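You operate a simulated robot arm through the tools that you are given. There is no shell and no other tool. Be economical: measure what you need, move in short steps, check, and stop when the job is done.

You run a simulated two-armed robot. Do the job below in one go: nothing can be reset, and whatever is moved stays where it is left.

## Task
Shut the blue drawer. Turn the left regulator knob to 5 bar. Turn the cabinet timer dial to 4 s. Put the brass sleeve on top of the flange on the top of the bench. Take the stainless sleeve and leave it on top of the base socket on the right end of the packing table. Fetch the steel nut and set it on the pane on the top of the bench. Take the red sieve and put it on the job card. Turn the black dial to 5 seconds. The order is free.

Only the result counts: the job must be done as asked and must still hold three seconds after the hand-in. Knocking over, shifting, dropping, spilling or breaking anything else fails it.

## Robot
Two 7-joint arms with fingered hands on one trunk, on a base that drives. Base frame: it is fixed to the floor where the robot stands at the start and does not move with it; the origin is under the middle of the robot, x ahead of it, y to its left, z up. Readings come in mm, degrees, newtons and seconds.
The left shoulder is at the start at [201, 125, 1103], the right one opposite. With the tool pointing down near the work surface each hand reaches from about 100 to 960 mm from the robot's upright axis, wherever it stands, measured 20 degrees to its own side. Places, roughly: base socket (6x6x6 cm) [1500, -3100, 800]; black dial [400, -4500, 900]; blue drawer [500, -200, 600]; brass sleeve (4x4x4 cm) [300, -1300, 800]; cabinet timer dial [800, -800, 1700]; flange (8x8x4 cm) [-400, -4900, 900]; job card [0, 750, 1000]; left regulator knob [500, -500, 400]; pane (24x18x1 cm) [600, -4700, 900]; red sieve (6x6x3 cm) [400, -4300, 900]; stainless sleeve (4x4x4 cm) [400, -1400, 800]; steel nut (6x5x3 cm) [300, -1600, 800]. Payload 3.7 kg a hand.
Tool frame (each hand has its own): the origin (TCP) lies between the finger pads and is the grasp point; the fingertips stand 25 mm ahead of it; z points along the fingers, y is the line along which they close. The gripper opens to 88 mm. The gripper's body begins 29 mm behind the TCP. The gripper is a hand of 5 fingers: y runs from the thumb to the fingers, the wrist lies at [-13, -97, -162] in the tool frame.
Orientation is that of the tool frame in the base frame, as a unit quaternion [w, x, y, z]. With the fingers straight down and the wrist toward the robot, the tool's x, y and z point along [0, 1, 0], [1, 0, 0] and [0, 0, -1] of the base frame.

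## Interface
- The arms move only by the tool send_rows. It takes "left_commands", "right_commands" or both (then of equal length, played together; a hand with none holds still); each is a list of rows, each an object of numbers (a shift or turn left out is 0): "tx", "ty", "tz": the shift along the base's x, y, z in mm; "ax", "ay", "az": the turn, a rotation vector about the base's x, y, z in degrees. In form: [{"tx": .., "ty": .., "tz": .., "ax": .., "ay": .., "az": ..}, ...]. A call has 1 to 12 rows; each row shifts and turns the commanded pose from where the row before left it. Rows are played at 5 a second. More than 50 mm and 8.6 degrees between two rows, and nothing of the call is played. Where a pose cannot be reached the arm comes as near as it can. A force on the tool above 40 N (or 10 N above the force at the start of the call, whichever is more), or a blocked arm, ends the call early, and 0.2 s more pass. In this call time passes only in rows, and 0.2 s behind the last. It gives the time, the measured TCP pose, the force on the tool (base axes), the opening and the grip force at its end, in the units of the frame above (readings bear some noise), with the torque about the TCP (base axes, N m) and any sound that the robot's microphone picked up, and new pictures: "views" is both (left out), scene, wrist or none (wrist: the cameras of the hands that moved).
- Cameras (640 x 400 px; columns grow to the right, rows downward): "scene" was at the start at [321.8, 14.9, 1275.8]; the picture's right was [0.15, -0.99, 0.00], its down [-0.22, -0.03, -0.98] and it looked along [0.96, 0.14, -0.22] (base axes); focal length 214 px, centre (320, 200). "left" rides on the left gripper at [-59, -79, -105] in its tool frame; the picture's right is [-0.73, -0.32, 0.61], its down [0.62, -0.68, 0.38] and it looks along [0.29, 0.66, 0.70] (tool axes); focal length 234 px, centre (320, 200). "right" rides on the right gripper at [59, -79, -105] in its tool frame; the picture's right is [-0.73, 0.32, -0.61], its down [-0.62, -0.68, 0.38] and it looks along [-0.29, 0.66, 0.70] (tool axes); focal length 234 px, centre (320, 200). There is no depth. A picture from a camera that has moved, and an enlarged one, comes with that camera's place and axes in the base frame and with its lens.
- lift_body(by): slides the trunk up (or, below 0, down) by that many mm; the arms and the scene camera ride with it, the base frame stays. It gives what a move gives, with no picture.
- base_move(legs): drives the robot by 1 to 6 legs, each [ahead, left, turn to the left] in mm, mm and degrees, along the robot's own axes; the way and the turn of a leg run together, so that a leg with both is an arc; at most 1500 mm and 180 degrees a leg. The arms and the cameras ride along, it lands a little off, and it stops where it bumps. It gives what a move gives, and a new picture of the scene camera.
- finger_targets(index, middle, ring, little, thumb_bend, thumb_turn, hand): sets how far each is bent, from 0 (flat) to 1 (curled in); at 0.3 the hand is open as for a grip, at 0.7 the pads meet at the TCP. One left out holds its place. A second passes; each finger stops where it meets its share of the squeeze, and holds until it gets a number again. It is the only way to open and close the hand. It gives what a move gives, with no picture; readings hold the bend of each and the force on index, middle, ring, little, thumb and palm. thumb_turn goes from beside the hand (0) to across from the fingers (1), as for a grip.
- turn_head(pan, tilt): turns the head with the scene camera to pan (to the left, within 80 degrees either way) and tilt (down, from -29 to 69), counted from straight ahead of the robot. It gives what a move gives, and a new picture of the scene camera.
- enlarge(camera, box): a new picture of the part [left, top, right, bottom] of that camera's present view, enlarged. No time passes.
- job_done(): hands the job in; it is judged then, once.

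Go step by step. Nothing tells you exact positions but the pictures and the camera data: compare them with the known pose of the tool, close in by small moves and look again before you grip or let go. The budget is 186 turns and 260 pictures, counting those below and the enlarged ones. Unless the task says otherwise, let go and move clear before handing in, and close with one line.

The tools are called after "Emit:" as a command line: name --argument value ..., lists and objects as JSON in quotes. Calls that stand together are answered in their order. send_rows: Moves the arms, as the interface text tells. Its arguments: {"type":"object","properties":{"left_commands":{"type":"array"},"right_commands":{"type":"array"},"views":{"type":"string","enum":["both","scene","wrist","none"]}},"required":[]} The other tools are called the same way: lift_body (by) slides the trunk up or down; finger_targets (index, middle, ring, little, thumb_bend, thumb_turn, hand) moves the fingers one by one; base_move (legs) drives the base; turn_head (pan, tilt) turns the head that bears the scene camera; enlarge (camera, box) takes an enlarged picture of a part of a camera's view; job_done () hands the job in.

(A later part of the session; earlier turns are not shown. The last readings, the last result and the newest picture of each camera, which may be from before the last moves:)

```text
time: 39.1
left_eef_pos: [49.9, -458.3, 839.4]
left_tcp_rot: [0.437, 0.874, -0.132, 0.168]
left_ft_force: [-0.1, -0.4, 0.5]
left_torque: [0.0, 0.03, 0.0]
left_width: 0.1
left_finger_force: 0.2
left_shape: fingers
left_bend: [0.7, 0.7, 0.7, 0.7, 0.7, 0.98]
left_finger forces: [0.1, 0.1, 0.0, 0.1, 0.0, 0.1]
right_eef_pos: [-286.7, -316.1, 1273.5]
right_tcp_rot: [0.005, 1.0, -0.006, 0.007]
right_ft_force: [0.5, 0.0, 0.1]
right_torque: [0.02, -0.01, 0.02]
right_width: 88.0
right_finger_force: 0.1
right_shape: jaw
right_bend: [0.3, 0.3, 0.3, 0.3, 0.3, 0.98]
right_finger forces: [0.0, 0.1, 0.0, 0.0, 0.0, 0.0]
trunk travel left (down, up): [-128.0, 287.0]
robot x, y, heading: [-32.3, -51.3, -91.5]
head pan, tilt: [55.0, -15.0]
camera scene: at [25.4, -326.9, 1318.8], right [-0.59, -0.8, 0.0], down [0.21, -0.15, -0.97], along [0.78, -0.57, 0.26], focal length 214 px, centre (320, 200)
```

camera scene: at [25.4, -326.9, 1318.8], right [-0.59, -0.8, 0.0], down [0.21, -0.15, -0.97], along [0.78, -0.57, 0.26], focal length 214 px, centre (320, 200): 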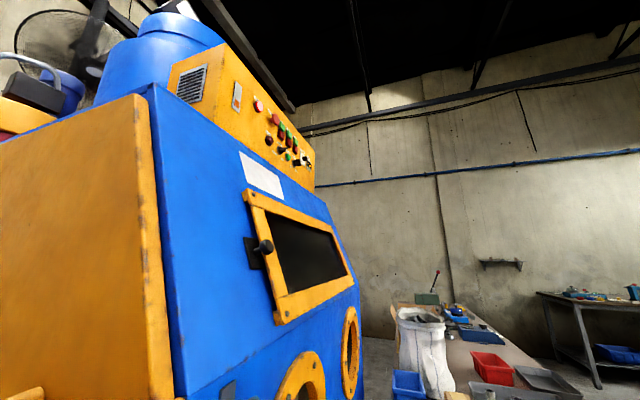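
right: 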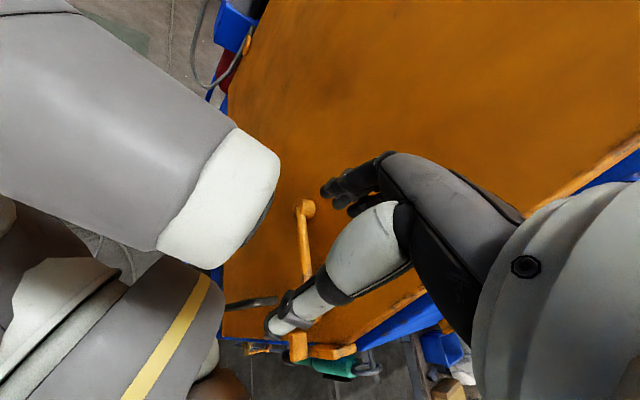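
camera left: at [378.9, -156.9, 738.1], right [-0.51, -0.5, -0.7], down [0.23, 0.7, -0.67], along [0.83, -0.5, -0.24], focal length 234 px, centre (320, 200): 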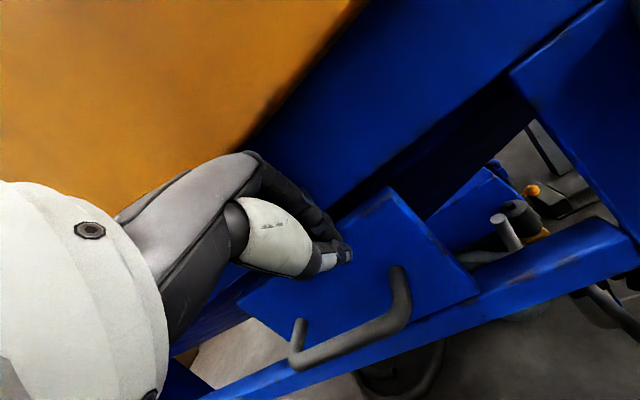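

The cabinet's control box with the timer is on top, facing right. I enlarge it and the low region with the regulators.

Emit:
enlarge --camera "scene" --box '[220, 80, 340, 180]'

Emit:
base_move --legs '[[450, 0, 0], [0, 0, 60]]'

Emit:
turn_head --pan 20 --tilt 45

```text
4.00 times, centred on (280, 130) of scene
camera zoom: at [25.4, -326.9, 1318.8], right [-0.59, -0.8, 0.0], down [0.21, -0.15, -0.97], along [0.78, -0.57, 0.26], focal length 858 px, centre (480, 480)
```

zoom: 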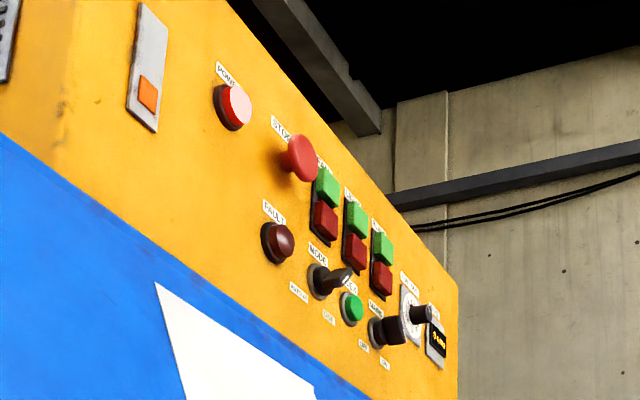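

```text
time: 44.5
left_eef_pos: [350.0, -633.9, 840.4]
left_tcp_rot: [0.294, 0.823, 0.322, 0.364]
left_ft_force: [-0.5, 0.2, 0.5]
left_torque: [0.02, -0.04, 0.03]
left_width: 0.1
left_finger_force: 0.1
left_shape: fingers
left_bend: [0.7, 0.7, 0.7, 0.7, 0.7, 0.98]
left_finger forces: [0.1, 0.1, 0.1, 0.0, 0.0, 0.0]
right_eef_pos: [57.6, -852.2, 1274.2]
right_tcp_rot: [0.0, 0.869, 0.494, 0.008]
right_ft_force: [-0.2, -0.2, -1.1]
right_torque: [0.01, -0.04, 0.01]
right_width: 87.6
right_finger_force: 0.1
right_shape: jaw
right_bend: [0.3, 0.3, 0.3, 0.3, 0.3, 0.98]
right_finger forces: [0.0, 0.0, 0.0, 0.1, 0.0, 0.1]
trunk travel left (down, up): [-128.0, 287.0]
robot x, y, heading: [-43.9, -496.2, -31.7]
head pan, tilt: [55.0, -15.0]
camera scene: at [224.4, -587.1, 1318.8], right [0.4, -0.92, 0.0], down [0.24, 0.1, -0.97], along [0.89, 0.39, 0.26], focal length 214 px, centre (320, 200)
```

scene: 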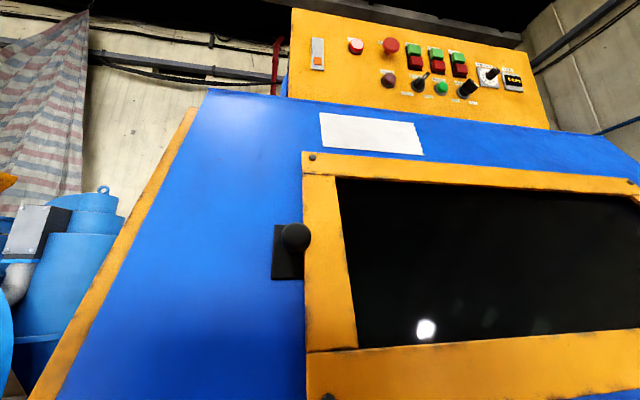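

```text
time: 45.8
left_eef_pos: [350.5, -633.6, 839.0]
left_tcp_rot: [0.294, 0.823, 0.322, 0.364]
left_ft_force: [0.1, 0.8, -0.1]
left_torque: [0.04, -0.01, 0.03]
left_width: 0.2
left_finger_force: 0.1
left_shape: fingers
left_bend: [0.7, 0.7, 0.7, 0.7, 0.7, 0.98]
left_finger forces: [0.0, 0.0, 0.0, 0.1, 0.1, 0.0]
right_eef_pos: [57.5, -853.1, 1274.2]
right_tcp_rot: [0.0, 0.869, 0.495, 0.008]
right_ft_force: [-0.2, 0.3, 0.0]
right_torque: [0.04, -0.02, 0.01]
right_width: 87.8
right_finger_force: 0.1
right_shape: jaw
right_bend: [0.3, 0.3, 0.3, 0.3, 0.3, 0.98]
right_finger forces: [0.1, 0.0, 0.0, 0.1, 0.0, 0.0]
trunk travel left (down, up): [-128.0, 287.0]
robot x, y, heading: [-44.5, -499.2, -31.4]
head pan, tilt: [20.0, 45.0]
camera scene: at [230.2, -635.2, 1225.5], right [-0.2, -0.98, 0.0], down [-0.69, 0.14, -0.71], along [0.69, -0.14, -0.71], focal length 214 px, centre (320, 200)
```

scene: 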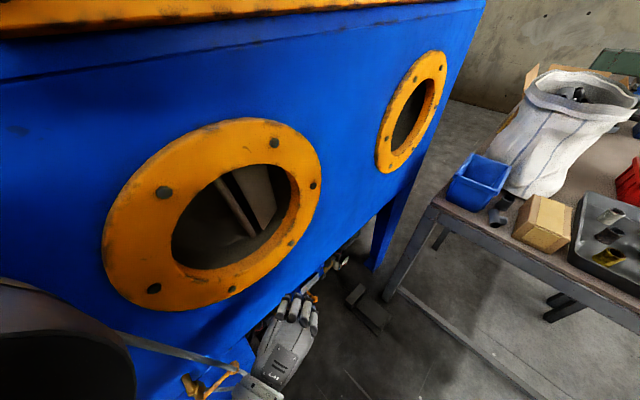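

The timer dial triangulates to about [783,-791,1750]. I drive between the cabinet and the table, turning toward the cabinet, and look at the dial closely.

Emit:
base_move --legs '[[170, -190, 0], [20, -100, 41]]'

Emit:
turn_head --pan 0 --tilt -29

```text
time: 50.0
left_eef_pos: [386.8, -693.4, 839.9]
left_tcp_rot: [0.147, 0.658, 0.591, 0.443]
left_ft_force: [0.3, 0.1, 0.3]
left_torque: [0.03, 0.0, 0.02]
left_width: 0.2
left_finger_force: 0.0
left_shape: fingers
left_bend: [0.7, 0.7, 0.7, 0.7, 0.7, 0.98]
left_finger forces: [0.1, 0.1, 0.0, 0.0, 0.0, 0.0]
right_eef_pos: [311.3, -1050.9, 1274.1]
right_tcp_rot: [-0.002, 0.64, 0.769, 0.008]
right_ft_force: [-0.6, -0.7, -0.6]
right_torque: [-0.02, 0.0, -0.01]
right_width: 88.2
right_finger_force: 0.0
right_shape: jaw
right_bend: [0.3, 0.3, 0.3, 0.3, 0.3, 0.98]
right_finger forces: [0.0, 0.1, 0.0, 0.0, 0.0, 0.0]
trunk travel left (down, up): [-128.0, 287.0]
robot x, y, heading: [2.4, -851.4, 9.4]
head pan, tilt: [20.0, 45.0]
camera scene: at [298.9, -772.9, 1225.4], right [0.49, -0.87, 0.0], down [-0.61, -0.35, -0.71], along [0.61, 0.35, -0.71], focal length 214 px, centre (320, 200)
```

scene: 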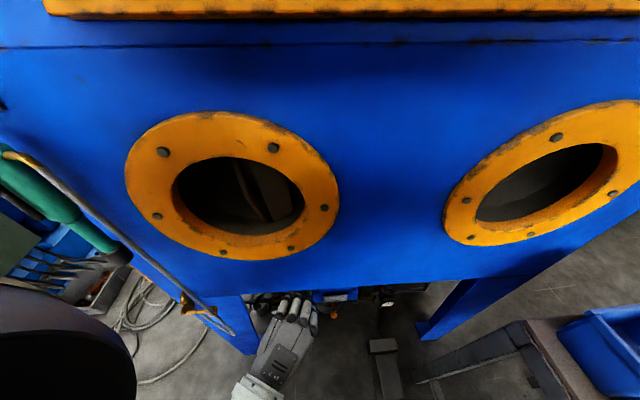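

```text
time: 51.5
left_eef_pos: [386.4, -693.3, 838.8]
left_tcp_rot: [0.147, 0.658, 0.591, 0.444]
left_ft_force: [-0.7, 0.1, -0.6]
left_torque: [-0.01, -0.01, 0.02]
left_width: 0.0
left_finger_force: 0.0
left_shape: fingers
left_bend: [0.7, 0.7, 0.7, 0.7, 0.7, 0.98]
left_finger forces: [0.0, 0.0, 0.0, 0.0, 0.0, 0.1]
right_eef_pos: [311.1, -1051.4, 1274.8]
right_tcp_rot: [-0.003, 0.64, 0.768, 0.007]
right_ft_force: [0.4, 0.1, 1.1]
right_torque: [0.03, 0.0, 0.0]
right_width: 87.9
right_finger_force: 0.0
right_shape: jaw
right_bend: [0.3, 0.3, 0.3, 0.3, 0.3, 0.98]
right_finger forces: [0.1, 0.1, 0.0, 0.0, 0.0, 0.0]
trunk travel left (down, up): [-128.0, 287.0]
robot x, y, heading: [2.2, -851.7, 9.5]
head pan, tilt: [0.0, -28.6]
camera scene: at [294.3, -801.9, 1336.4], right [0.17, -0.99, 0.0], down [0.47, 0.08, -0.88], along [0.87, 0.15, 0.48], focal length 214 px, centre (320, 200)
```

scene: 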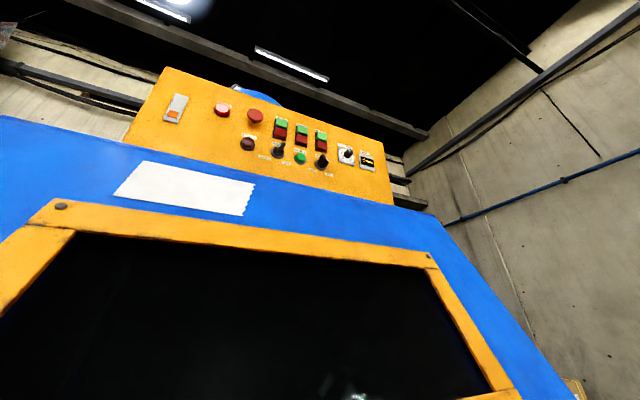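

Emit:
lift_body --by 280

Emit:
turn_head --pan 15 --tilt -15

```text
time: 54.3
left_eef_pos: [387.6, -692.2, 1119.6]
left_tcp_rot: [0.147, 0.658, 0.591, 0.444]
left_ft_force: [0.3, 0.3, 0.0]
left_torque: [0.02, 0.0, 0.01]
left_width: 0.0
left_finger_force: 0.0
left_shape: fingers
left_bend: [0.7, 0.7, 0.7, 0.7, 0.7, 0.98]
left_finger forces: [0.1, 0.0, 0.0, 0.0, 0.1, 0.0]
right_eef_pos: [310.2, -1049.8, 1553.8]
right_tcp_rot: [-0.002, 0.64, 0.768, 0.008]
right_ft_force: [-1.2, -0.4, -0.1]
right_torque: [0.0, 0.02, -0.02]
right_width: 87.8
right_finger_force: 0.0
right_shape: jaw
right_bend: [0.3, 0.3, 0.3, 0.3, 0.3, 0.98]
right_finger forces: [0.1, 0.0, 0.0, 0.0, 0.0, 0.1]
trunk travel left (down, up): [-408.0, 7.0]
robot x, y, heading: [-2.3, -855.1, 9.8]
head pan, tilt: [0.0, -28.6]
```

```text
time: 55.1
left_eef_pos: [386.9, -693.1, 1119.8]
left_tcp_rot: [0.148, 0.658, 0.59, 0.444]
left_ft_force: [0.9, 0.1, 0.7]
left_torque: [-0.01, 0.0, -0.01]
left_width: 0.1
left_finger_force: 0.0
left_shape: fingers
left_bend: [0.7, 0.7, 0.7, 0.7, 0.7, 0.98]
left_finger forces: [0.0, 0.0, 0.1, 0.0, 0.1, 0.0]
right_eef_pos: [310.2, -1050.3, 1554.1]
right_tcp_rot: [-0.003, 0.64, 0.768, 0.008]
right_ft_force: [-0.1, -0.2, 0.6]
right_torque: [0.0, 0.02, 0.0]
right_width: 87.5
right_finger_force: 0.2
right_shape: jaw
right_bend: [0.3, 0.3, 0.3, 0.3, 0.3, 0.98]
right_finger forces: [0.0, 0.0, 0.0, 0.1, 0.0, 0.0]
trunk travel left (down, up): [-408.0, 7.0]
robot x, y, heading: [-0.1, -854.0, 9.8]
head pan, tilt: [15.0, -15.0]
camera scene: at [115.4, -811.2, 1613.9], right [0.42, -0.91, 0.0], down [0.24, 0.11, -0.97], along [0.88, 0.4, 0.26], focal length 214 px, centre (320, 200)
```

scene: 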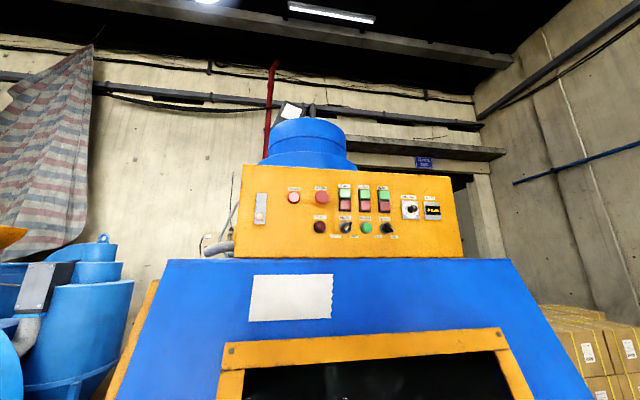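

Emit:
enlarge --camera "scene" --box '[382, 185, 446, 225]'

```text
10.00 times, centred on (414, 205) of scene
camera zoom: at [115.4, -811.2, 1613.9], right [0.42, -0.91, 0.0], down [0.24, 0.11, -0.97], along [0.88, 0.4, 0.26], focal length 2145 px, centre (-620, 150)
```

zoom: 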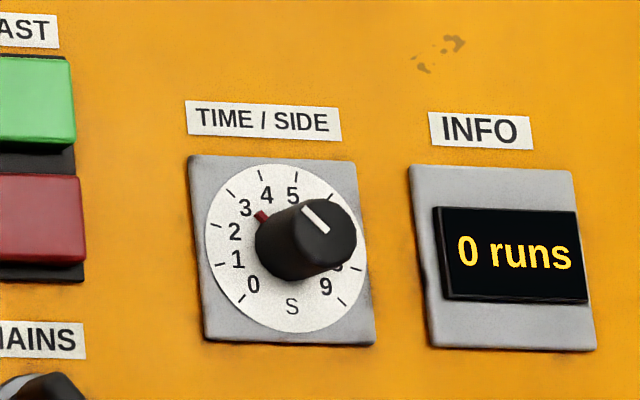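

The pointer reads about 3 (roughly −42° from vertical); 4 lies near −15°, so about 27° clockwise. I tuck the left arm back, then drive a bit closer for the right hand.

Emit:
send_rows --left_commands '[{"tx": -37, "ty": 20}, {"tx": -37, "ty": 20}, {"tx": -37, "ty": 20}, {"tx": -37, "ty": 20}, {"tx": -37, "ty": 20}]' --views "none"

Emit:
base_move --legs '[[110, 0, 0]]'

```text
time: 56.3
left_eef_pos: [201.1, -591.0, 1112.8]
left_tcp_rot: [0.149, 0.658, 0.589, 0.445]
left_ft_force: [-0.6, 0.3, -0.5]
left_torque: [-0.01, -0.01, 0.02]
left_width: 0.0
left_finger_force: 0.2
left_shape: fingers
left_bend: [0.7, 0.7, 0.7, 0.7, 0.7, 0.98]
left_finger forces: [0.1, 0.1, 0.1, 0.0, 0.1, 0.1]
left hand out of reach, approached as far as the arm can: row 4
right_eef_pos: [309.9, -1050.3, 1553.9]
right_tcp_rot: [-0.002, 0.64, 0.768, 0.008]
right_ft_force: [0.0, -0.2, -0.5]
right_torque: [-0.02, -0.02, 0.01]
right_width: 88.1
right_finger_force: 0.1
right_shape: jaw
right_bend: [0.3, 0.3, 0.3, 0.3, 0.3, 0.98]
right_finger forces: [0.1, 0.0, 0.0, 0.0, 0.0, 0.1]
trunk travel left (down, up): [-408.0, 7.0]
robot x, y, heading: [1.4, -851.1, 9.4]
head pan, tilt: [15.0, -15.0]
```

```text
time: 57.5
left_eef_pos: [311.9, -574.2, 1113.4]
left_tcp_rot: [0.148, 0.658, 0.59, 0.443]
left_ft_force: [0.5, -0.5, 0.2]
left_torque: [0.0, 0.03, 0.01]
left_width: 0.0
left_finger_force: 0.0
left_shape: fingers
left_bend: [0.7, 0.7, 0.7, 0.7, 0.7, 0.98]
left_finger forces: [0.1, 0.1, 0.0, 0.0, 0.1, 0.0]
right_eef_pos: [420.5, -1031.8, 1553.2]
right_tcp_rot: [-0.002, 0.641, 0.768, 0.008]
right_ft_force: [-1.0, 0.6, -0.2]
right_torque: [0.0, 0.0, -0.01]
right_width: 88.2
right_finger_force: 0.1
right_shape: jaw
right_bend: [0.3, 0.3, 0.3, 0.3, 0.3, 0.98]
right_finger forces: [0.0, 0.0, 0.0, 0.0, 0.1, 0.0]
trunk travel left (down, up): [-408.0, 7.0]
robot x, y, heading: [108.8, -833.1, 9.5]
head pan, tilt: [15.0, -15.0]
camera scene: at [224.2, -792.8, 1613.9], right [0.42, -0.91, 0.0], down [0.24, 0.11, -0.97], along [0.88, 0.4, 0.26], focal length 214 px, centre (320, 200)
```

scene: 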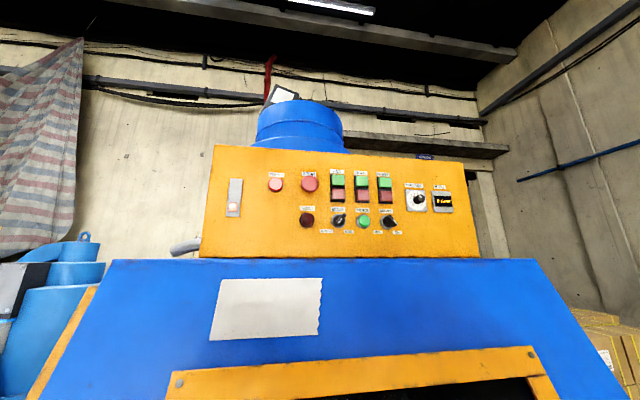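

The knob is ahead; I turn the right hand to point horizontally at the panel while approaching.

Emit:
send_rows --right_commands '[{"tx": 8, "ty": 4, "tz": 12, "ax": 1.4, "ay": -8.0}, {"tx": 8, "ty": 4, "tz": 12, "ax": 1.4, "ay": -8.0}, {"tx": 8, "ty": 4, "tz": 12, "ax": 1.4, "ay": -8.0}, {"tx": 8, "ty": 4, "tz": 12, "ax": 1.4, "ay": -8.0}, {"tx": 8, "ty": 4, "tz": 12, "ax": 1.4, "ay": -8.0}, {"tx": 8, "ty": 4, "tz": 12, "ax": 1.4, "ay": -8.0}, {"tx": 8, "ty": 4, "tz": 12, "ax": 1.4, "ay": -8.0}, {"tx": 8, "ty": 4, "tz": 12, "ax": 1.4, "ay": -8.0}, {"tx": 8, "ty": 4, "tz": 12, "ax": 1.4, "ay": -8.0}, {"tx": 8, "ty": 4, "tz": 12, "ax": 1.4, "ay": -8.0}, {"tx": 8, "ty": 4, "tz": 12, "ax": 1.4, "ay": -8.0}]' --views "none"

Emit:
send_rows --right_commands '[{"az": 8.3, "tz": 10}, {"az": 8.3, "tz": 10}, {"az": 8.3, "tz": 10}, {"tx": 20, "ty": 20}, {"tx": 20, "ty": 20}]' --views "both"

```text
time: 59.9
left_eef_pos: [312.2, -573.5, 1112.4]
left_tcp_rot: [0.147, 0.658, 0.59, 0.444]
left_ft_force: [-0.1, 0.1, 0.0]
left_torque: [-0.01, 0.02, -0.02]
left_width: 0.1
left_finger_force: 0.0
left_shape: fingers
left_bend: [0.7, 0.7, 0.7, 0.7, 0.7, 0.98]
left_finger forces: [0.0, 0.0, 0.0, 0.0, 0.0, 0.1]
right_eef_pos: [512.8, -988.4, 1691.1]
right_tcp_rot: [0.452, 0.45, 0.547, 0.543]
right_ft_force: [0.3, -0.2, 0.1]
right_torque: [0.01, -0.02, 0.0]
right_width: 87.8
right_finger_force: 0.2
right_shape: jaw
right_bend: [0.3, 0.3, 0.3, 0.3, 0.3, 0.98]
right_finger forces: [0.0, 0.0, 0.0, 0.1, 0.1, 0.0]
right hand out of reach, approached as far as the arm can: row 10
trunk travel left (down, up): [-408.0, 7.0]
robot x, y, heading: [111.2, -836.2, 9.7]
head pan, tilt: [15.0, -15.0]
```

```text
time: 61.1
left_eef_pos: [312.0, -571.7, 1113.1]
left_tcp_rot: [0.147, 0.658, 0.59, 0.443]
left_ft_force: [0.5, 0.4, -0.3]
left_torque: [-0.04, -0.04, -0.05]
left_width: 0.0
left_finger_force: 0.0
left_shape: fingers
left_bend: [0.7, 0.7, 0.7, 0.7, 0.7, 0.98]
left_finger forces: [0.0, 0.0, 0.0, 0.0, 0.0, 0.1]
right_eef_pos: [551.6, -946.6, 1721.1]
right_tcp_rot: [0.325, 0.322, 0.631, 0.626]
right_ft_force: [-0.4, 0.1, -0.3]
right_torque: [0.04, 0.01, 0.0]
right_width: 87.8
right_finger_force: 0.2
right_shape: jaw
right_bend: [0.3, 0.3, 0.3, 0.3, 0.3, 0.98]
right_finger forces: [0.0, 0.1, 0.0, 0.0, 0.0, 0.0]
trunk travel left (down, up): [-408.0, 7.0]
robot x, y, heading: [112.8, -834.3, 9.8]
head pan, tilt: [15.0, -15.0]
camera scene: at [224.8, -792.2, 1613.8], right [0.42, -0.91, 0.0], down [0.23, 0.11, -0.97], along [0.88, 0.4, 0.26], focal length 214 px, centre (320, 200)
camera right: at [431.2, -961.9, 1641.0], right [-0.07, -0.94, 0.33], down [0.68, -0.29, -0.68], along [0.73, 0.18, 0.66], focal length 234 px, centre (320, 200)
```

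scene: 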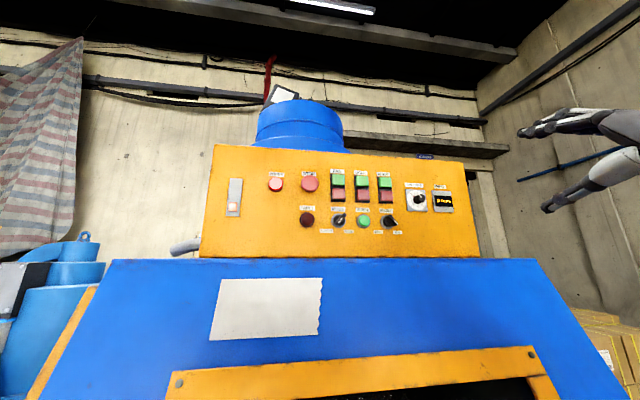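
right: 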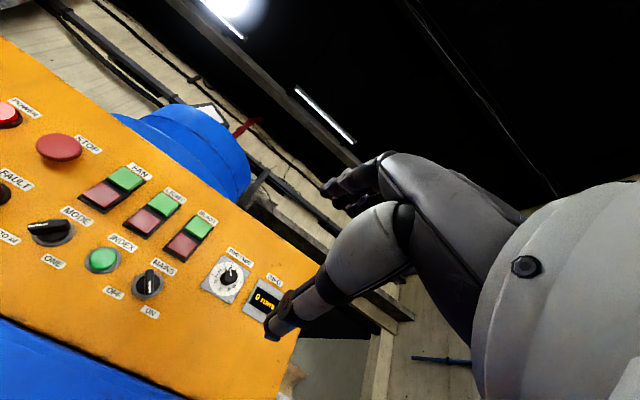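

Two rays put the knob at about [779,-802,1750]. I approach in line with it.

Emit:
send_rows --right_commands '[{"tx": 40, "ty": 25, "tz": 7}, {"tx": 40, "ty": 25, "tz": 7}, {"tx": 40, "ty": 25, "tz": 7}, {"tx": 30, "ty": 20, "tz": 8}]' --views "both"

Emit:
enlarge --camera "scene" --box '[370, 160, 498, 240]'

```text
time: 62.1
left_eef_pos: [313.0, -572.0, 1113.1]
left_tcp_rot: [0.147, 0.658, 0.59, 0.443]
left_ft_force: [0.5, -0.3, -0.1]
left_torque: [-0.01, 0.01, -0.03]
left_width: 0.2
left_finger_force: 0.2
left_shape: fingers
left_bend: [0.7, 0.7, 0.7, 0.7, 0.7, 0.98]
left_finger forces: [0.1, 0.1, 0.0, 0.1, 0.0, 0.0]
right_eef_pos: [702.5, -851.3, 1751.9]
right_tcp_rot: [0.325, 0.32, 0.632, 0.627]
right_ft_force: [0.3, 0.0, -0.1]
right_torque: [-0.01, 0.01, -0.04]
right_width: 87.7
right_finger_force: 0.1
right_shape: jaw
right_bend: [0.3, 0.3, 0.3, 0.3, 0.3, 0.98]
right_finger forces: [0.0, 0.0, 0.0, 0.0, 0.1, 0.1]
trunk travel left (down, up): [-408.0, 7.0]
robot x, y, heading: [111.5, -837.8, 9.7]
head pan, tilt: [15.0, -15.0]
camera scene: at [225.1, -791.7, 1613.8], right [0.42, -0.91, 0.0], down [0.23, 0.11, -0.97], along [0.88, 0.4, 0.26], focal length 214 px, centre (320, 200)
camera right: at [581.4, -865.4, 1671.5], right [-0.07, -0.94, 0.33], down [0.68, -0.29, -0.68], along [0.73, 0.17, 0.66], focal length 234 px, centre (320, 200)
```

scene: 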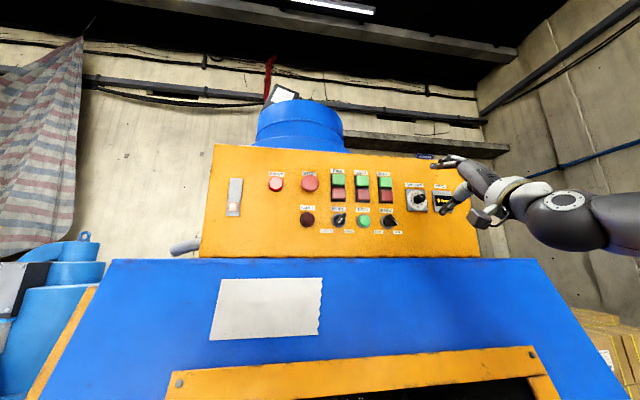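
right: 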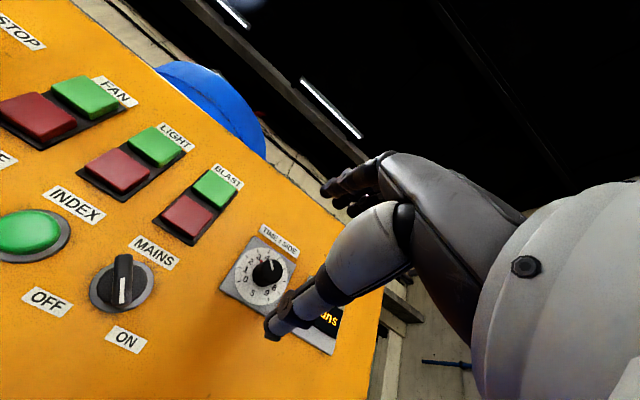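

```text
5.00 times, centred on (434, 200) of scene
camera zoom: at [225.1, -791.7, 1613.8], right [0.42, -0.91, 0.0], down [0.23, 0.11, -0.97], along [0.88, 0.4, 0.26], focal length 1072 px, centre (-250, 200)
```

zoom: 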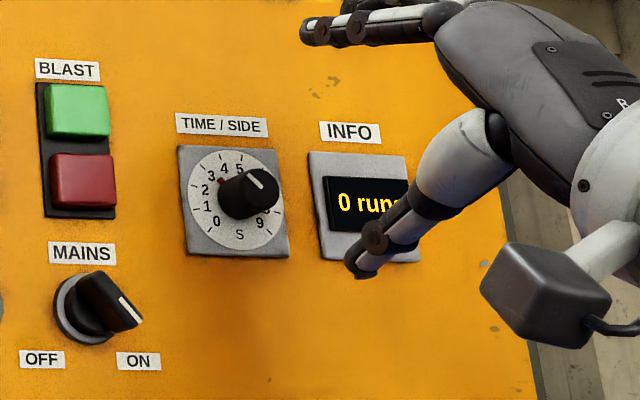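

The knob front is at [776,-804,1750]. I move in so the fingertips surround the knob.

Emit:
send_rows --right_commands '[{"tx": 25, "ty": 16, "tz": -1}, {"tx": 22, "ty": 15, "tz": -1}, {"tx": 20, "ty": 12}]' --views "both"

Emit:
enlarge --camera "scene" --box '[370, 160, 498, 240]'

Emit:
enlarge --camera "right" --box '[220, 180, 380, 380]'

```text
time: 62.9
left_eef_pos: [312.2, -571.7, 1112.3]
left_tcp_rot: [0.148, 0.658, 0.59, 0.443]
left_ft_force: [0.5, 0.6, 0.1]
left_torque: [-0.03, 0.03, 0.0]
left_width: 0.0
left_finger_force: 0.0
left_shape: fingers
left_bend: [0.7, 0.7, 0.7, 0.7, 0.7, 0.98]
left_finger forces: [0.0, 0.0, 0.0, 0.1, 0.0, 0.0]
right_eef_pos: [770.7, -810.7, 1749.3]
right_tcp_rot: [0.324, 0.321, 0.632, 0.626]
right_ft_force: [0.8, 0.1, 0.5]
right_torque: [0.03, -0.01, -0.01]
right_width: 87.7
right_finger_force: 0.0
right_shape: jaw
right_bend: [0.3, 0.3, 0.3, 0.3, 0.3, 0.98]
right_finger forces: [0.0, 0.0, 0.0, 0.1, 0.1, 0.0]
trunk travel left (down, up): [-408.0, 7.0]
robot x, y, heading: [110.3, -835.2, 9.6]
head pan, tilt: [15.0, -15.0]
camera scene: at [225.2, -791.8, 1613.8], right [0.42, -0.91, 0.0], down [0.23, 0.11, -0.97], along [0.88, 0.4, 0.26], focal length 214 px, centre (320, 200)
camera right: at [648.9, -824.2, 1669.1], right [-0.07, -0.94, 0.33], down [0.68, -0.29, -0.68], along [0.73, 0.17, 0.66], focal length 234 px, centre (320, 200)
```

scene: 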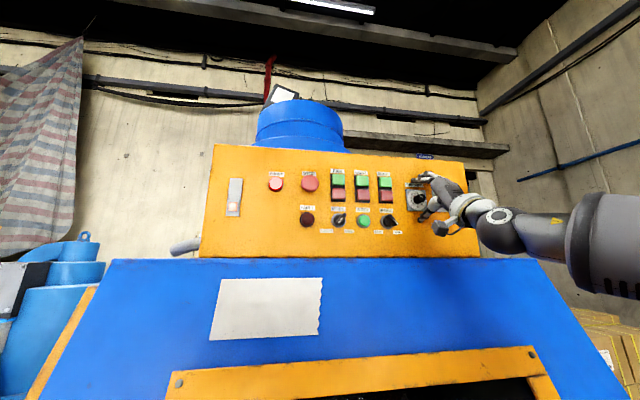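
right: 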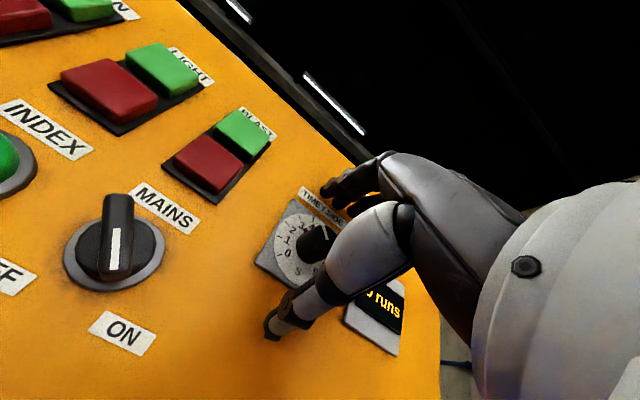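

```text
5.00 times, centred on (434, 200) of scene
camera zoom: at [225.2, -791.8, 1613.8], right [0.42, -0.91, 0.0], down [0.23, 0.11, -0.97], along [0.88, 0.4, 0.26], focal length 1072 px, centre (-250, 200)
```

zoom: 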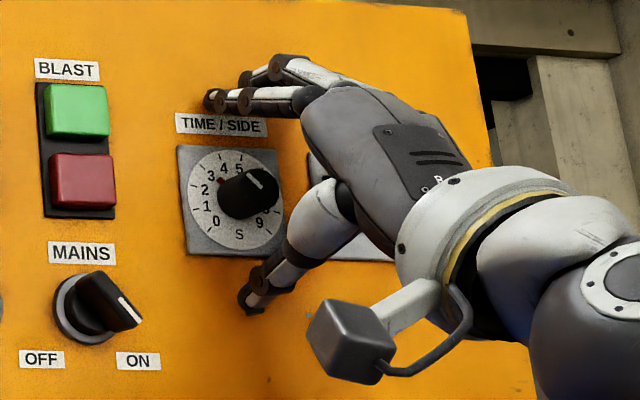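

```text
2.00 times, centred on (300, 280) of right
camera zoom: at [648.9, -824.2, 1669.1], right [-0.07, -0.94, 0.33], down [0.68, -0.29, -0.68], along [0.73, 0.17, 0.66], focal length 468 px, centre (360, 40)
```

zoom: 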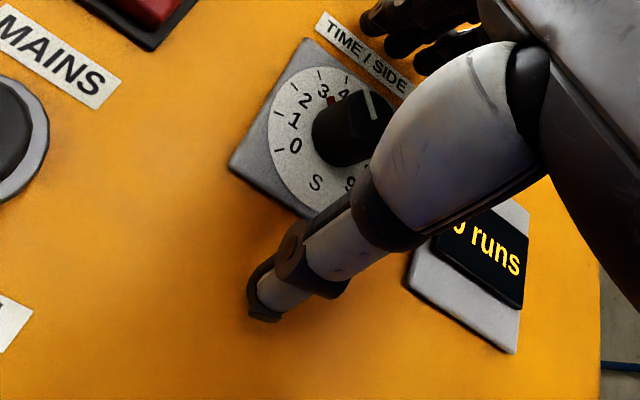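

The fingers straddle the knob. I close thumb, index and middle on it.

Emit:
finger_targets --hand "right" --index 0.7 --middle 0.7 --thumb_bend 0.7

Emit:
enlarge --camera "right" --box '[220, 180, 380, 280]'

Emit:
enlarge --camera "scene" --box '[386, 170, 466, 220]'

```text
time: 63.9
left_eef_pos: [312.3, -573.9, 1112.4]
left_tcp_rot: [0.149, 0.659, 0.589, 0.443]
left_ft_force: [-0.2, -0.2, -0.1]
left_torque: [0.03, 0.0, -0.02]
left_width: 0.0
left_finger_force: 0.1
left_shape: fingers
left_bend: [0.7, 0.7, 0.7, 0.7, 0.7, 0.98]
left_finger forces: [0.0, 0.0, 0.1, 0.0, 0.0, 0.0]
right_eef_pos: [768.1, -811.4, 1750.1]
right_tcp_rot: [0.324, 0.321, 0.631, 0.628]
right_ft_force: [0.3, -0.4, 3.7]
right_torque: [0.0, -0.07, 0.0]
right_width: 10.9
right_finger_force: 5.1
right_shape: fingers
right_bend: [0.65, 0.66, 0.3, 0.3, 0.65, 0.97]
right_finger forces: [3.1, 3.6, 0.0, 0.0, 3.4, 0.0]
trunk travel left (down, up): [-408.0, 7.0]
robot x, y, heading: [108.6, -833.9, 9.6]
head pan, tilt: [15.0, -15.0]
```

```text
4.00 times, centred on (300, 230) of right
camera zoom: at [647.0, -825.6, 1670.0], right [-0.07, -0.94, 0.33], down [0.68, -0.29, -0.68], along [0.73, 0.17, 0.66], focal length 937 px, centre (400, 80)
```

zoom: 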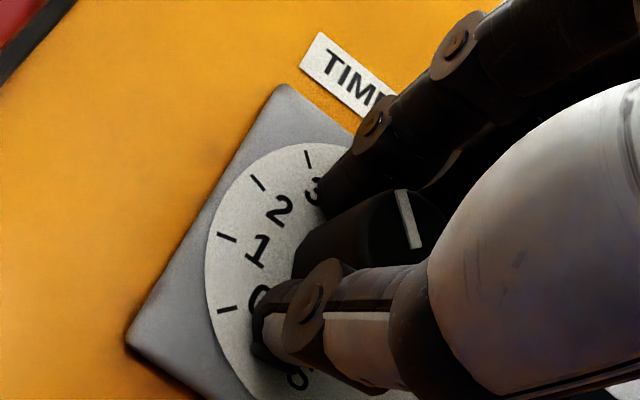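

```text
8.00 times, centred on (426, 195) of scene
camera zoom: at [223.9, -792.9, 1613.9], right [0.42, -0.91, 0.0], down [0.24, 0.11, -0.97], along [0.88, 0.4, 0.26], focal length 1716 px, centre (-528, 240)
```

zoom: 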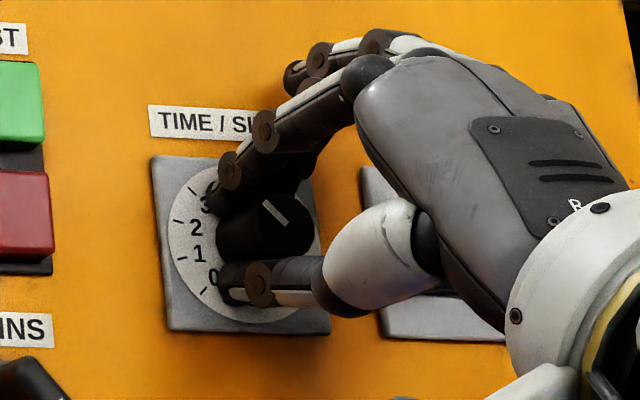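

The knob is gripped. I turn the hand clockwise about the knob axis by 28°.

Emit:
send_rows --right_commands '[{"ax": 5.7, "ay": 4.06}, {"ax": 5.7, "ay": 4.06}, {"ax": 5.7, "ay": 4.06}, {"ax": 5.7, "ay": 4.06}]' --views "none"

Emit:
enlarge --camera "scene" --box '[402, 180, 450, 210]'

```text
time: 64.9
left_eef_pos: [312.9, -572.3, 1112.3]
left_tcp_rot: [0.147, 0.659, 0.59, 0.443]
left_ft_force: [-0.8, -1.2, 0.6]
left_torque: [-0.05, -0.04, 0.06]
left_width: 0.0
left_finger_force: 0.1
left_shape: fingers
left_bend: [0.7, 0.7, 0.7, 0.7, 0.7, 0.98]
left_finger forces: [0.1, 0.0, 0.0, 0.0, 0.0, 0.0]
right_eef_pos: [767.0, -816.9, 1741.7]
right_tcp_rot: [0.162, 0.464, 0.535, 0.687]
right_ft_force: [4.5, 4.5, 6.6]
right_torque: [0.08, -0.05, 0.04]
right_width: 14.1
right_finger_force: 4.6
right_shape: fingers
right_bend: [0.58, 0.68, 0.3, 0.3, 0.68, 0.96]
right_finger forces: [7.0, 1.0, 0.1, 0.0, 2.0, 0.0]
right hand out of reach, approached as far as the arm can: row 4
trunk travel left (down, up): [-408.0, 7.0]
robot x, y, heading: [110.5, -835.5, 9.8]
head pan, tilt: [15.0, -15.0]
```

```text
13.33 times, centred on (426, 195) of scene
camera zoom: at [224.9, -791.8, 1613.8], right [0.42, -0.91, 0.0], down [0.23, 0.11, -0.97], along [0.88, 0.4, 0.26], focal length 2860 px, centre (-1093, 267)
```

zoom: 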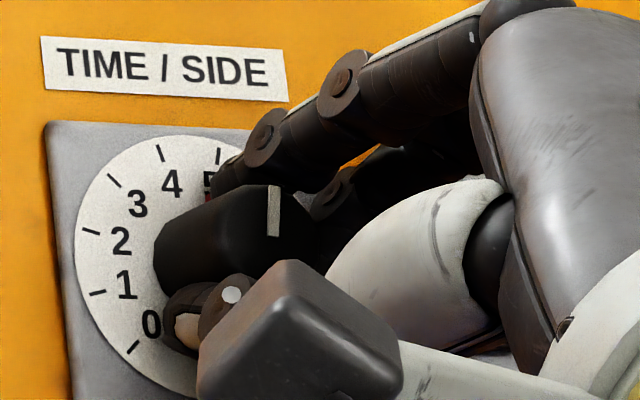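

The pointer has gone past 4, around 4.5–5. I open the hand to read it clearly.

Emit:
finger_targets --hand "right" --index 0.3 --middle 0.3 --thumb_bend 0.3

Emit:
enlarge --camera "scene" --box '[402, 180, 450, 210]'

```text
time: 65.9
left_eef_pos: [311.2, -574.1, 1112.7]
left_tcp_rot: [0.148, 0.659, 0.59, 0.443]
left_ft_force: [0.1, 0.3, 0.3]
left_torque: [-0.01, 0.0, 0.03]
left_width: 0.2
left_finger_force: 0.0
left_shape: fingers
left_bend: [0.7, 0.7, 0.7, 0.7, 0.7, 0.98]
left_finger forces: [0.0, 0.1, 0.0, 0.0, 0.0, 0.1]
right_eef_pos: [765.1, -819.3, 1742.2]
right_tcp_rot: [0.164, 0.464, 0.534, 0.687]
right_ft_force: [-0.3, 0.4, 0.1]
right_torque: [-0.01, 0.01, -0.01]
right_width: 84.4
right_finger_force: 0.1
right_shape: fingers
right_bend: [0.3, 0.3, 0.3, 0.3, 0.3, 0.97]
right_finger forces: [0.0, 0.0, 0.1, 0.0, 0.0, 0.0]
trunk travel left (down, up): [-408.0, 7.0]
robot x, y, heading: [109.3, -834.5, 9.7]
head pan, tilt: [15.0, -15.0]
```

```text
13.33 times, centred on (426, 195) of scene
camera zoom: at [224.1, -792.8, 1613.9], right [0.42, -0.91, 0.0], down [0.24, 0.11, -0.97], along [0.88, 0.4, 0.26], focal length 2860 px, centre (-1093, 267)
```

zoom: 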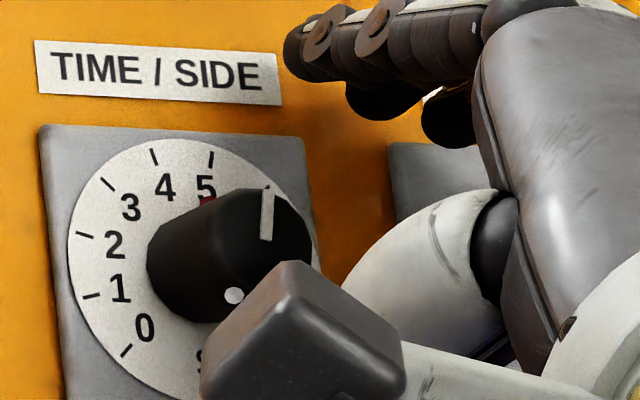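

The pointer now sits at about 5. I recentre the hand on the knob, re-grip, and turn back in small steps.

Emit:
send_rows --right_commands '[{"tx": 3, "ty": 6, "tz": 8}]' --views "none"

Emit:
finger_targets --hand "right" --index 0.7 --middle 0.7 --thumb_bend 0.7

Emit:
send_rows --right_commands '[{"ax": -5.7, "ay": -4.06}, {"ax": -5.7, "ay": -4.06}]' --views "none"

Emit:
enlarge --camera "scene" --box '[402, 180, 450, 210]'

```text
time: 66.3
left_eef_pos: [312.0, -573.5, 1112.3]
left_tcp_rot: [0.148, 0.658, 0.59, 0.444]
left_ft_force: [-0.6, 0.7, 0.2]
left_torque: [0.0, -0.02, -0.03]
left_width: 0.0
left_finger_force: 0.2
left_shape: fingers
left_bend: [0.7, 0.7, 0.7, 0.7, 0.7, 0.98]
left_finger forces: [0.0, 0.1, 0.0, 0.0, 0.0, 0.0]
right_eef_pos: [764.1, -817.7, 1742.1]
right_tcp_rot: [0.163, 0.464, 0.534, 0.688]
right_ft_force: [0.5, 0.4, 0.2]
right_torque: [0.01, -0.02, -0.01]
right_width: 84.4
right_finger_force: 0.0
right_shape: fingers
right_bend: [0.3, 0.3, 0.3, 0.3, 0.3, 0.97]
right_finger forces: [0.0, 0.0, 0.0, 0.0, 0.1, 0.0]
right hand out of reach, approached as far as the arm can: row 1
trunk travel left (down, up): [-408.0, 7.0]
robot x, y, heading: [112.2, -831.6, 9.8]
head pan, tilt: [15.0, -15.0]
```

```text
time: 67.3
left_eef_pos: [311.4, -573.3, 1113.0]
left_tcp_rot: [0.147, 0.658, 0.59, 0.444]
left_ft_force: [0.3, 0.0, 0.2]
left_torque: [0.0, -0.04, 0.0]
left_width: 0.2
left_finger_force: 0.1
left_shape: fingers
left_bend: [0.7, 0.7, 0.7, 0.7, 0.7, 0.98]
left_finger forces: [0.0, 0.1, 0.0, 0.0, 0.0, 0.1]
right_eef_pos: [766.8, -818.9, 1742.6]
right_tcp_rot: [0.164, 0.465, 0.534, 0.687]
right_ft_force: [2.0, -1.5, 5.1]
right_torque: [0.05, -0.03, -0.06]
right_width: 14.1
right_finger_force: 5.0
right_shape: fingers
right_bend: [0.59, 0.7, 0.3, 0.3, 0.66, 0.97]
right_finger forces: [6.9, 0.2, 0.0, 0.0, 2.1, 0.0]
trunk travel left (down, up): [-408.0, 7.0]
robot x, y, heading: [112.0, -833.9, 9.6]
head pan, tilt: [15.0, -15.0]
```

```text
time: 67.9
left_eef_pos: [311.5, -574.8, 1113.1]
left_tcp_rot: [0.147, 0.659, 0.59, 0.443]
left_ft_force: [0.4, 0.0, 0.1]
left_torque: [0.0, 0.04, -0.02]
left_width: 0.0
left_finger_force: 0.1
left_shape: fingers
left_bend: [0.7, 0.7, 0.7, 0.7, 0.7, 0.98]
left_finger forces: [0.1, 0.1, 0.0, 0.0, 0.0, 0.0]
right_eef_pos: [766.0, -820.1, 1742.7]
right_tcp_rot: [0.248, 0.396, 0.587, 0.662]
right_ft_force: [3.2, -2.1, 6.2]
right_torque: [0.11, -0.06, -0.06]
right_width: 14.1
right_finger_force: 4.7
right_shape: fingers
right_bend: [0.58, 0.7, 0.3, 0.3, 0.67, 0.97]
right_finger forces: [7.8, 0.6, 0.0, 0.0, 1.4, 0.0]
trunk travel left (down, up): [-408.0, 7.0]
robot x, y, heading: [110.9, -829.8, 10.0]
head pan, tilt: [15.0, -15.0]
```

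```text
13.33 times, centred on (426, 195) of scene
camera zoom: at [224.4, -793.7, 1613.9], right [0.42, -0.91, 0.0], down [0.24, 0.11, -0.97], along [0.88, 0.4, 0.26], focal length 2860 px, centre (-1093, 267)
```

zoom: 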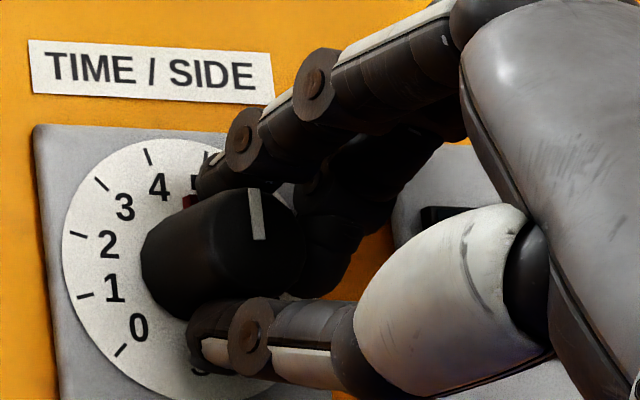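

It tracks the hand now: the mark is near 4.6. I turn back another 15°.

Emit:
send_rows --right_commands '[{"ax": -6.1, "ay": -4.35}, {"ax": -6.1, "ay": -4.35}]' --views "none"

Emit:
finger_targets --hand "right" --index 0.3 --middle 0.3 --thumb_bend 0.3

Emit:
enlarge --camera "scene" --box '[402, 180, 450, 210]'

```text
time: 68.5
left_eef_pos: [312.2, -573.8, 1112.3]
left_tcp_rot: [0.148, 0.659, 0.59, 0.443]
left_ft_force: [0.0, 0.6, 0.7]
left_torque: [0.0, 0.01, -0.02]
left_width: 0.1
left_finger_force: 0.1
left_shape: fingers
left_bend: [0.7, 0.7, 0.7, 0.7, 0.7, 0.98]
left_finger forces: [0.1, 0.1, 0.1, 0.0, 0.1, 0.1]
right_eef_pos: [766.0, -822.0, 1742.4]
right_tcp_rot: [0.332, 0.316, 0.633, 0.624]
right_ft_force: [4.1, -3.1, 9.3]
right_torque: [0.18, -0.1, -0.12]
right_width: 14.6
right_finger_force: 5.5
right_shape: fingers
right_bend: [0.57, 0.69, 0.3, 0.3, 0.68, 0.98]
right_finger forces: [8.2, 2.3, 0.0, 0.0, 0.8, 0.0]
trunk travel left (down, up): [-408.0, 7.0]
robot x, y, heading: [109.5, -835.3, 9.7]
head pan, tilt: [15.0, -15.0]
```

```text
time: 69.5
left_eef_pos: [311.6, -572.8, 1114.0]
left_tcp_rot: [0.147, 0.658, 0.59, 0.444]
left_ft_force: [-0.1, -0.2, 0.4]
left_torque: [0.0, 0.0, 0.0]
left_width: 0.0
left_finger_force: 0.1
left_shape: fingers
left_bend: [0.7, 0.7, 0.7, 0.7, 0.7, 0.98]
left_finger forces: [0.0, 0.0, 0.0, 0.0, 0.0, 0.0]
right_eef_pos: [765.8, -819.1, 1742.4]
right_tcp_rot: [0.33, 0.316, 0.634, 0.624]
right_ft_force: [-0.7, -0.9, 0.5]
right_torque: [0.0, 0.01, -0.03]
right_width: 84.5
right_finger_force: 0.0
right_shape: fingers
right_bend: [0.3, 0.3, 0.3, 0.3, 0.3, 0.98]
right_finger forces: [0.0, 0.0, 0.1, 0.0, 0.1, 0.0]
trunk travel left (down, up): [-408.0, 7.0]
robot x, y, heading: [108.8, -835.1, 9.4]
head pan, tilt: [15.0, -15.0]
```

```text
13.33 times, centred on (426, 195) of scene
camera zoom: at [224.0, -792.9, 1613.9], right [0.42, -0.91, 0.0], down [0.24, 0.11, -0.97], along [0.88, 0.4, 0.26], focal length 2860 px, centre (-1093, 267)
```

zoom: 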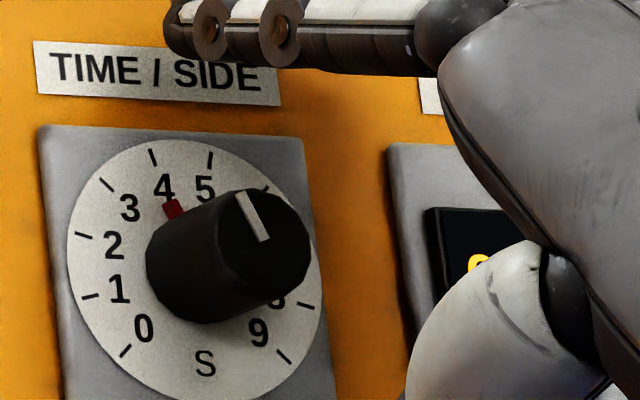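

The red pointer sits on 4. I withdraw the right hand straight back and verify.

Emit:
send_rows --right_commands '[{"tx": -30, "ty": -21}, {"tx": -35, "ty": -25}, {"tx": -35, "ty": -25}, {"tx": -35, "ty": -25}, {"tx": -35, "ty": -25}, {"tx": -35, "ty": -25}]' --views "none"

Emit:
enlarge --camera "scene" --box '[394, 180, 442, 210]'

Emit:
lift_body --by -300

Emit:
turn_head --pan 30 --tilt 50

```text
time: 70.9
left_eef_pos: [311.3, -573.9, 1112.6]
left_tcp_rot: [0.146, 0.658, 0.59, 0.445]
left_ft_force: [0.4, 0.8, 0.9]
left_torque: [0.02, 0.01, -0.01]
left_width: 0.2
left_finger_force: 0.0
left_shape: fingers
left_bend: [0.7, 0.7, 0.7, 0.7, 0.7, 0.98]
left_finger forces: [0.1, 0.0, 0.0, 0.0, 0.1, 0.1]
right_eef_pos: [558.2, -965.1, 1743.1]
right_tcp_rot: [0.33, 0.315, 0.634, 0.625]
right_ft_force: [0.5, -0.4, 0.1]
right_torque: [-0.01, 0.0, -0.04]
right_width: 84.4
right_finger_force: 0.1
right_shape: fingers
right_bend: [0.3, 0.3, 0.3, 0.3, 0.3, 0.98]
right_finger forces: [0.0, 0.0, 0.1, 0.0, 0.0, 0.0]
trunk travel left (down, up): [-408.0, 7.0]
robot x, y, heading: [110.3, -836.1, 9.5]
head pan, tilt: [15.0, -15.0]
```

```text
13.33 times, centred on (418, 195) of scene
camera zoom: at [222.2, -794.2, 1614.0], right [0.42, -0.91, 0.0], down [0.24, 0.11, -0.97], along [0.88, 0.4, 0.26], focal length 2860 px, centre (-987, 267)
```

zoom: 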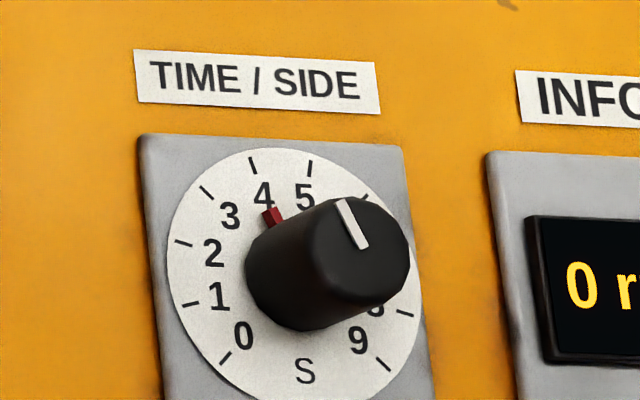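

```text
time: 73.9
left_eef_pos: [312.1, -573.5, 812.5]
left_tcp_rot: [0.149, 0.658, 0.589, 0.444]
left_ft_force: [-0.1, 0.4, 0.1]
left_torque: [0.03, -0.01, 0.02]
left_width: 0.0
left_finger_force: 0.0
left_shape: fingers
left_bend: [0.7, 0.7, 0.7, 0.7, 0.7, 0.98]
left_finger forces: [0.0, 0.1, 0.0, 0.1, 0.0, 0.0]
right_eef_pos: [559.5, -965.2, 1443.3]
right_tcp_rot: [0.33, 0.316, 0.634, 0.624]
right_ft_force: [-0.2, 0.6, 0.0]
right_torque: [-0.03, -0.03, -0.02]
right_width: 84.5
right_finger_force: 0.0
right_shape: fingers
right_bend: [0.3, 0.3, 0.3, 0.3, 0.3, 0.98]
right_finger forces: [0.0, 0.0, 0.0, 0.0, 0.1, 0.0]
trunk travel left (down, up): [-108.0, 307.0]
robot x, y, heading: [112.7, -833.4, 9.2]
head pan, tilt: [15.0, -15.0]
```

```text
time: 75.2
left_eef_pos: [312.9, -572.0, 812.4]
left_tcp_rot: [0.147, 0.658, 0.59, 0.444]
left_ft_force: [0.6, 0.2, 0.4]
left_torque: [0.06, -0.03, -0.01]
left_width: 0.0
left_finger_force: 0.1
left_shape: fingers
left_bend: [0.7, 0.7, 0.7, 0.7, 0.7, 0.98]
left_finger forces: [0.0, 0.1, 0.0, 0.1, 0.0, 0.0]
right_eef_pos: [561.3, -965.7, 1443.6]
right_tcp_rot: [0.331, 0.316, 0.634, 0.624]
right_ft_force: [0.4, -0.6, 0.0]
right_torque: [0.0, 0.0, 0.03]
right_width: 84.3
right_finger_force: 0.0
right_shape: fingers
right_bend: [0.3, 0.3, 0.3, 0.3, 0.3, 0.98]
right_finger forces: [0.0, 0.0, 0.0, 0.0, 0.0, 0.0]
trunk travel left (down, up): [-108.0, 307.0]
robot x, y, heading: [113.7, -833.7, 9.7]
head pan, tilt: [30.0, 50.0]
camera scene: at [422.5, -740.5, 1204.2], right [0.62, -0.79, 0.0], down [-0.54, -0.42, -0.73], along [0.57, 0.45, -0.68], focal length 214 px, centre (320, 200)
```

scene: 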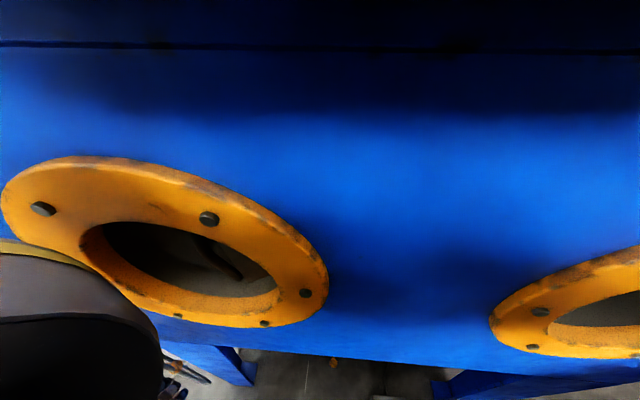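

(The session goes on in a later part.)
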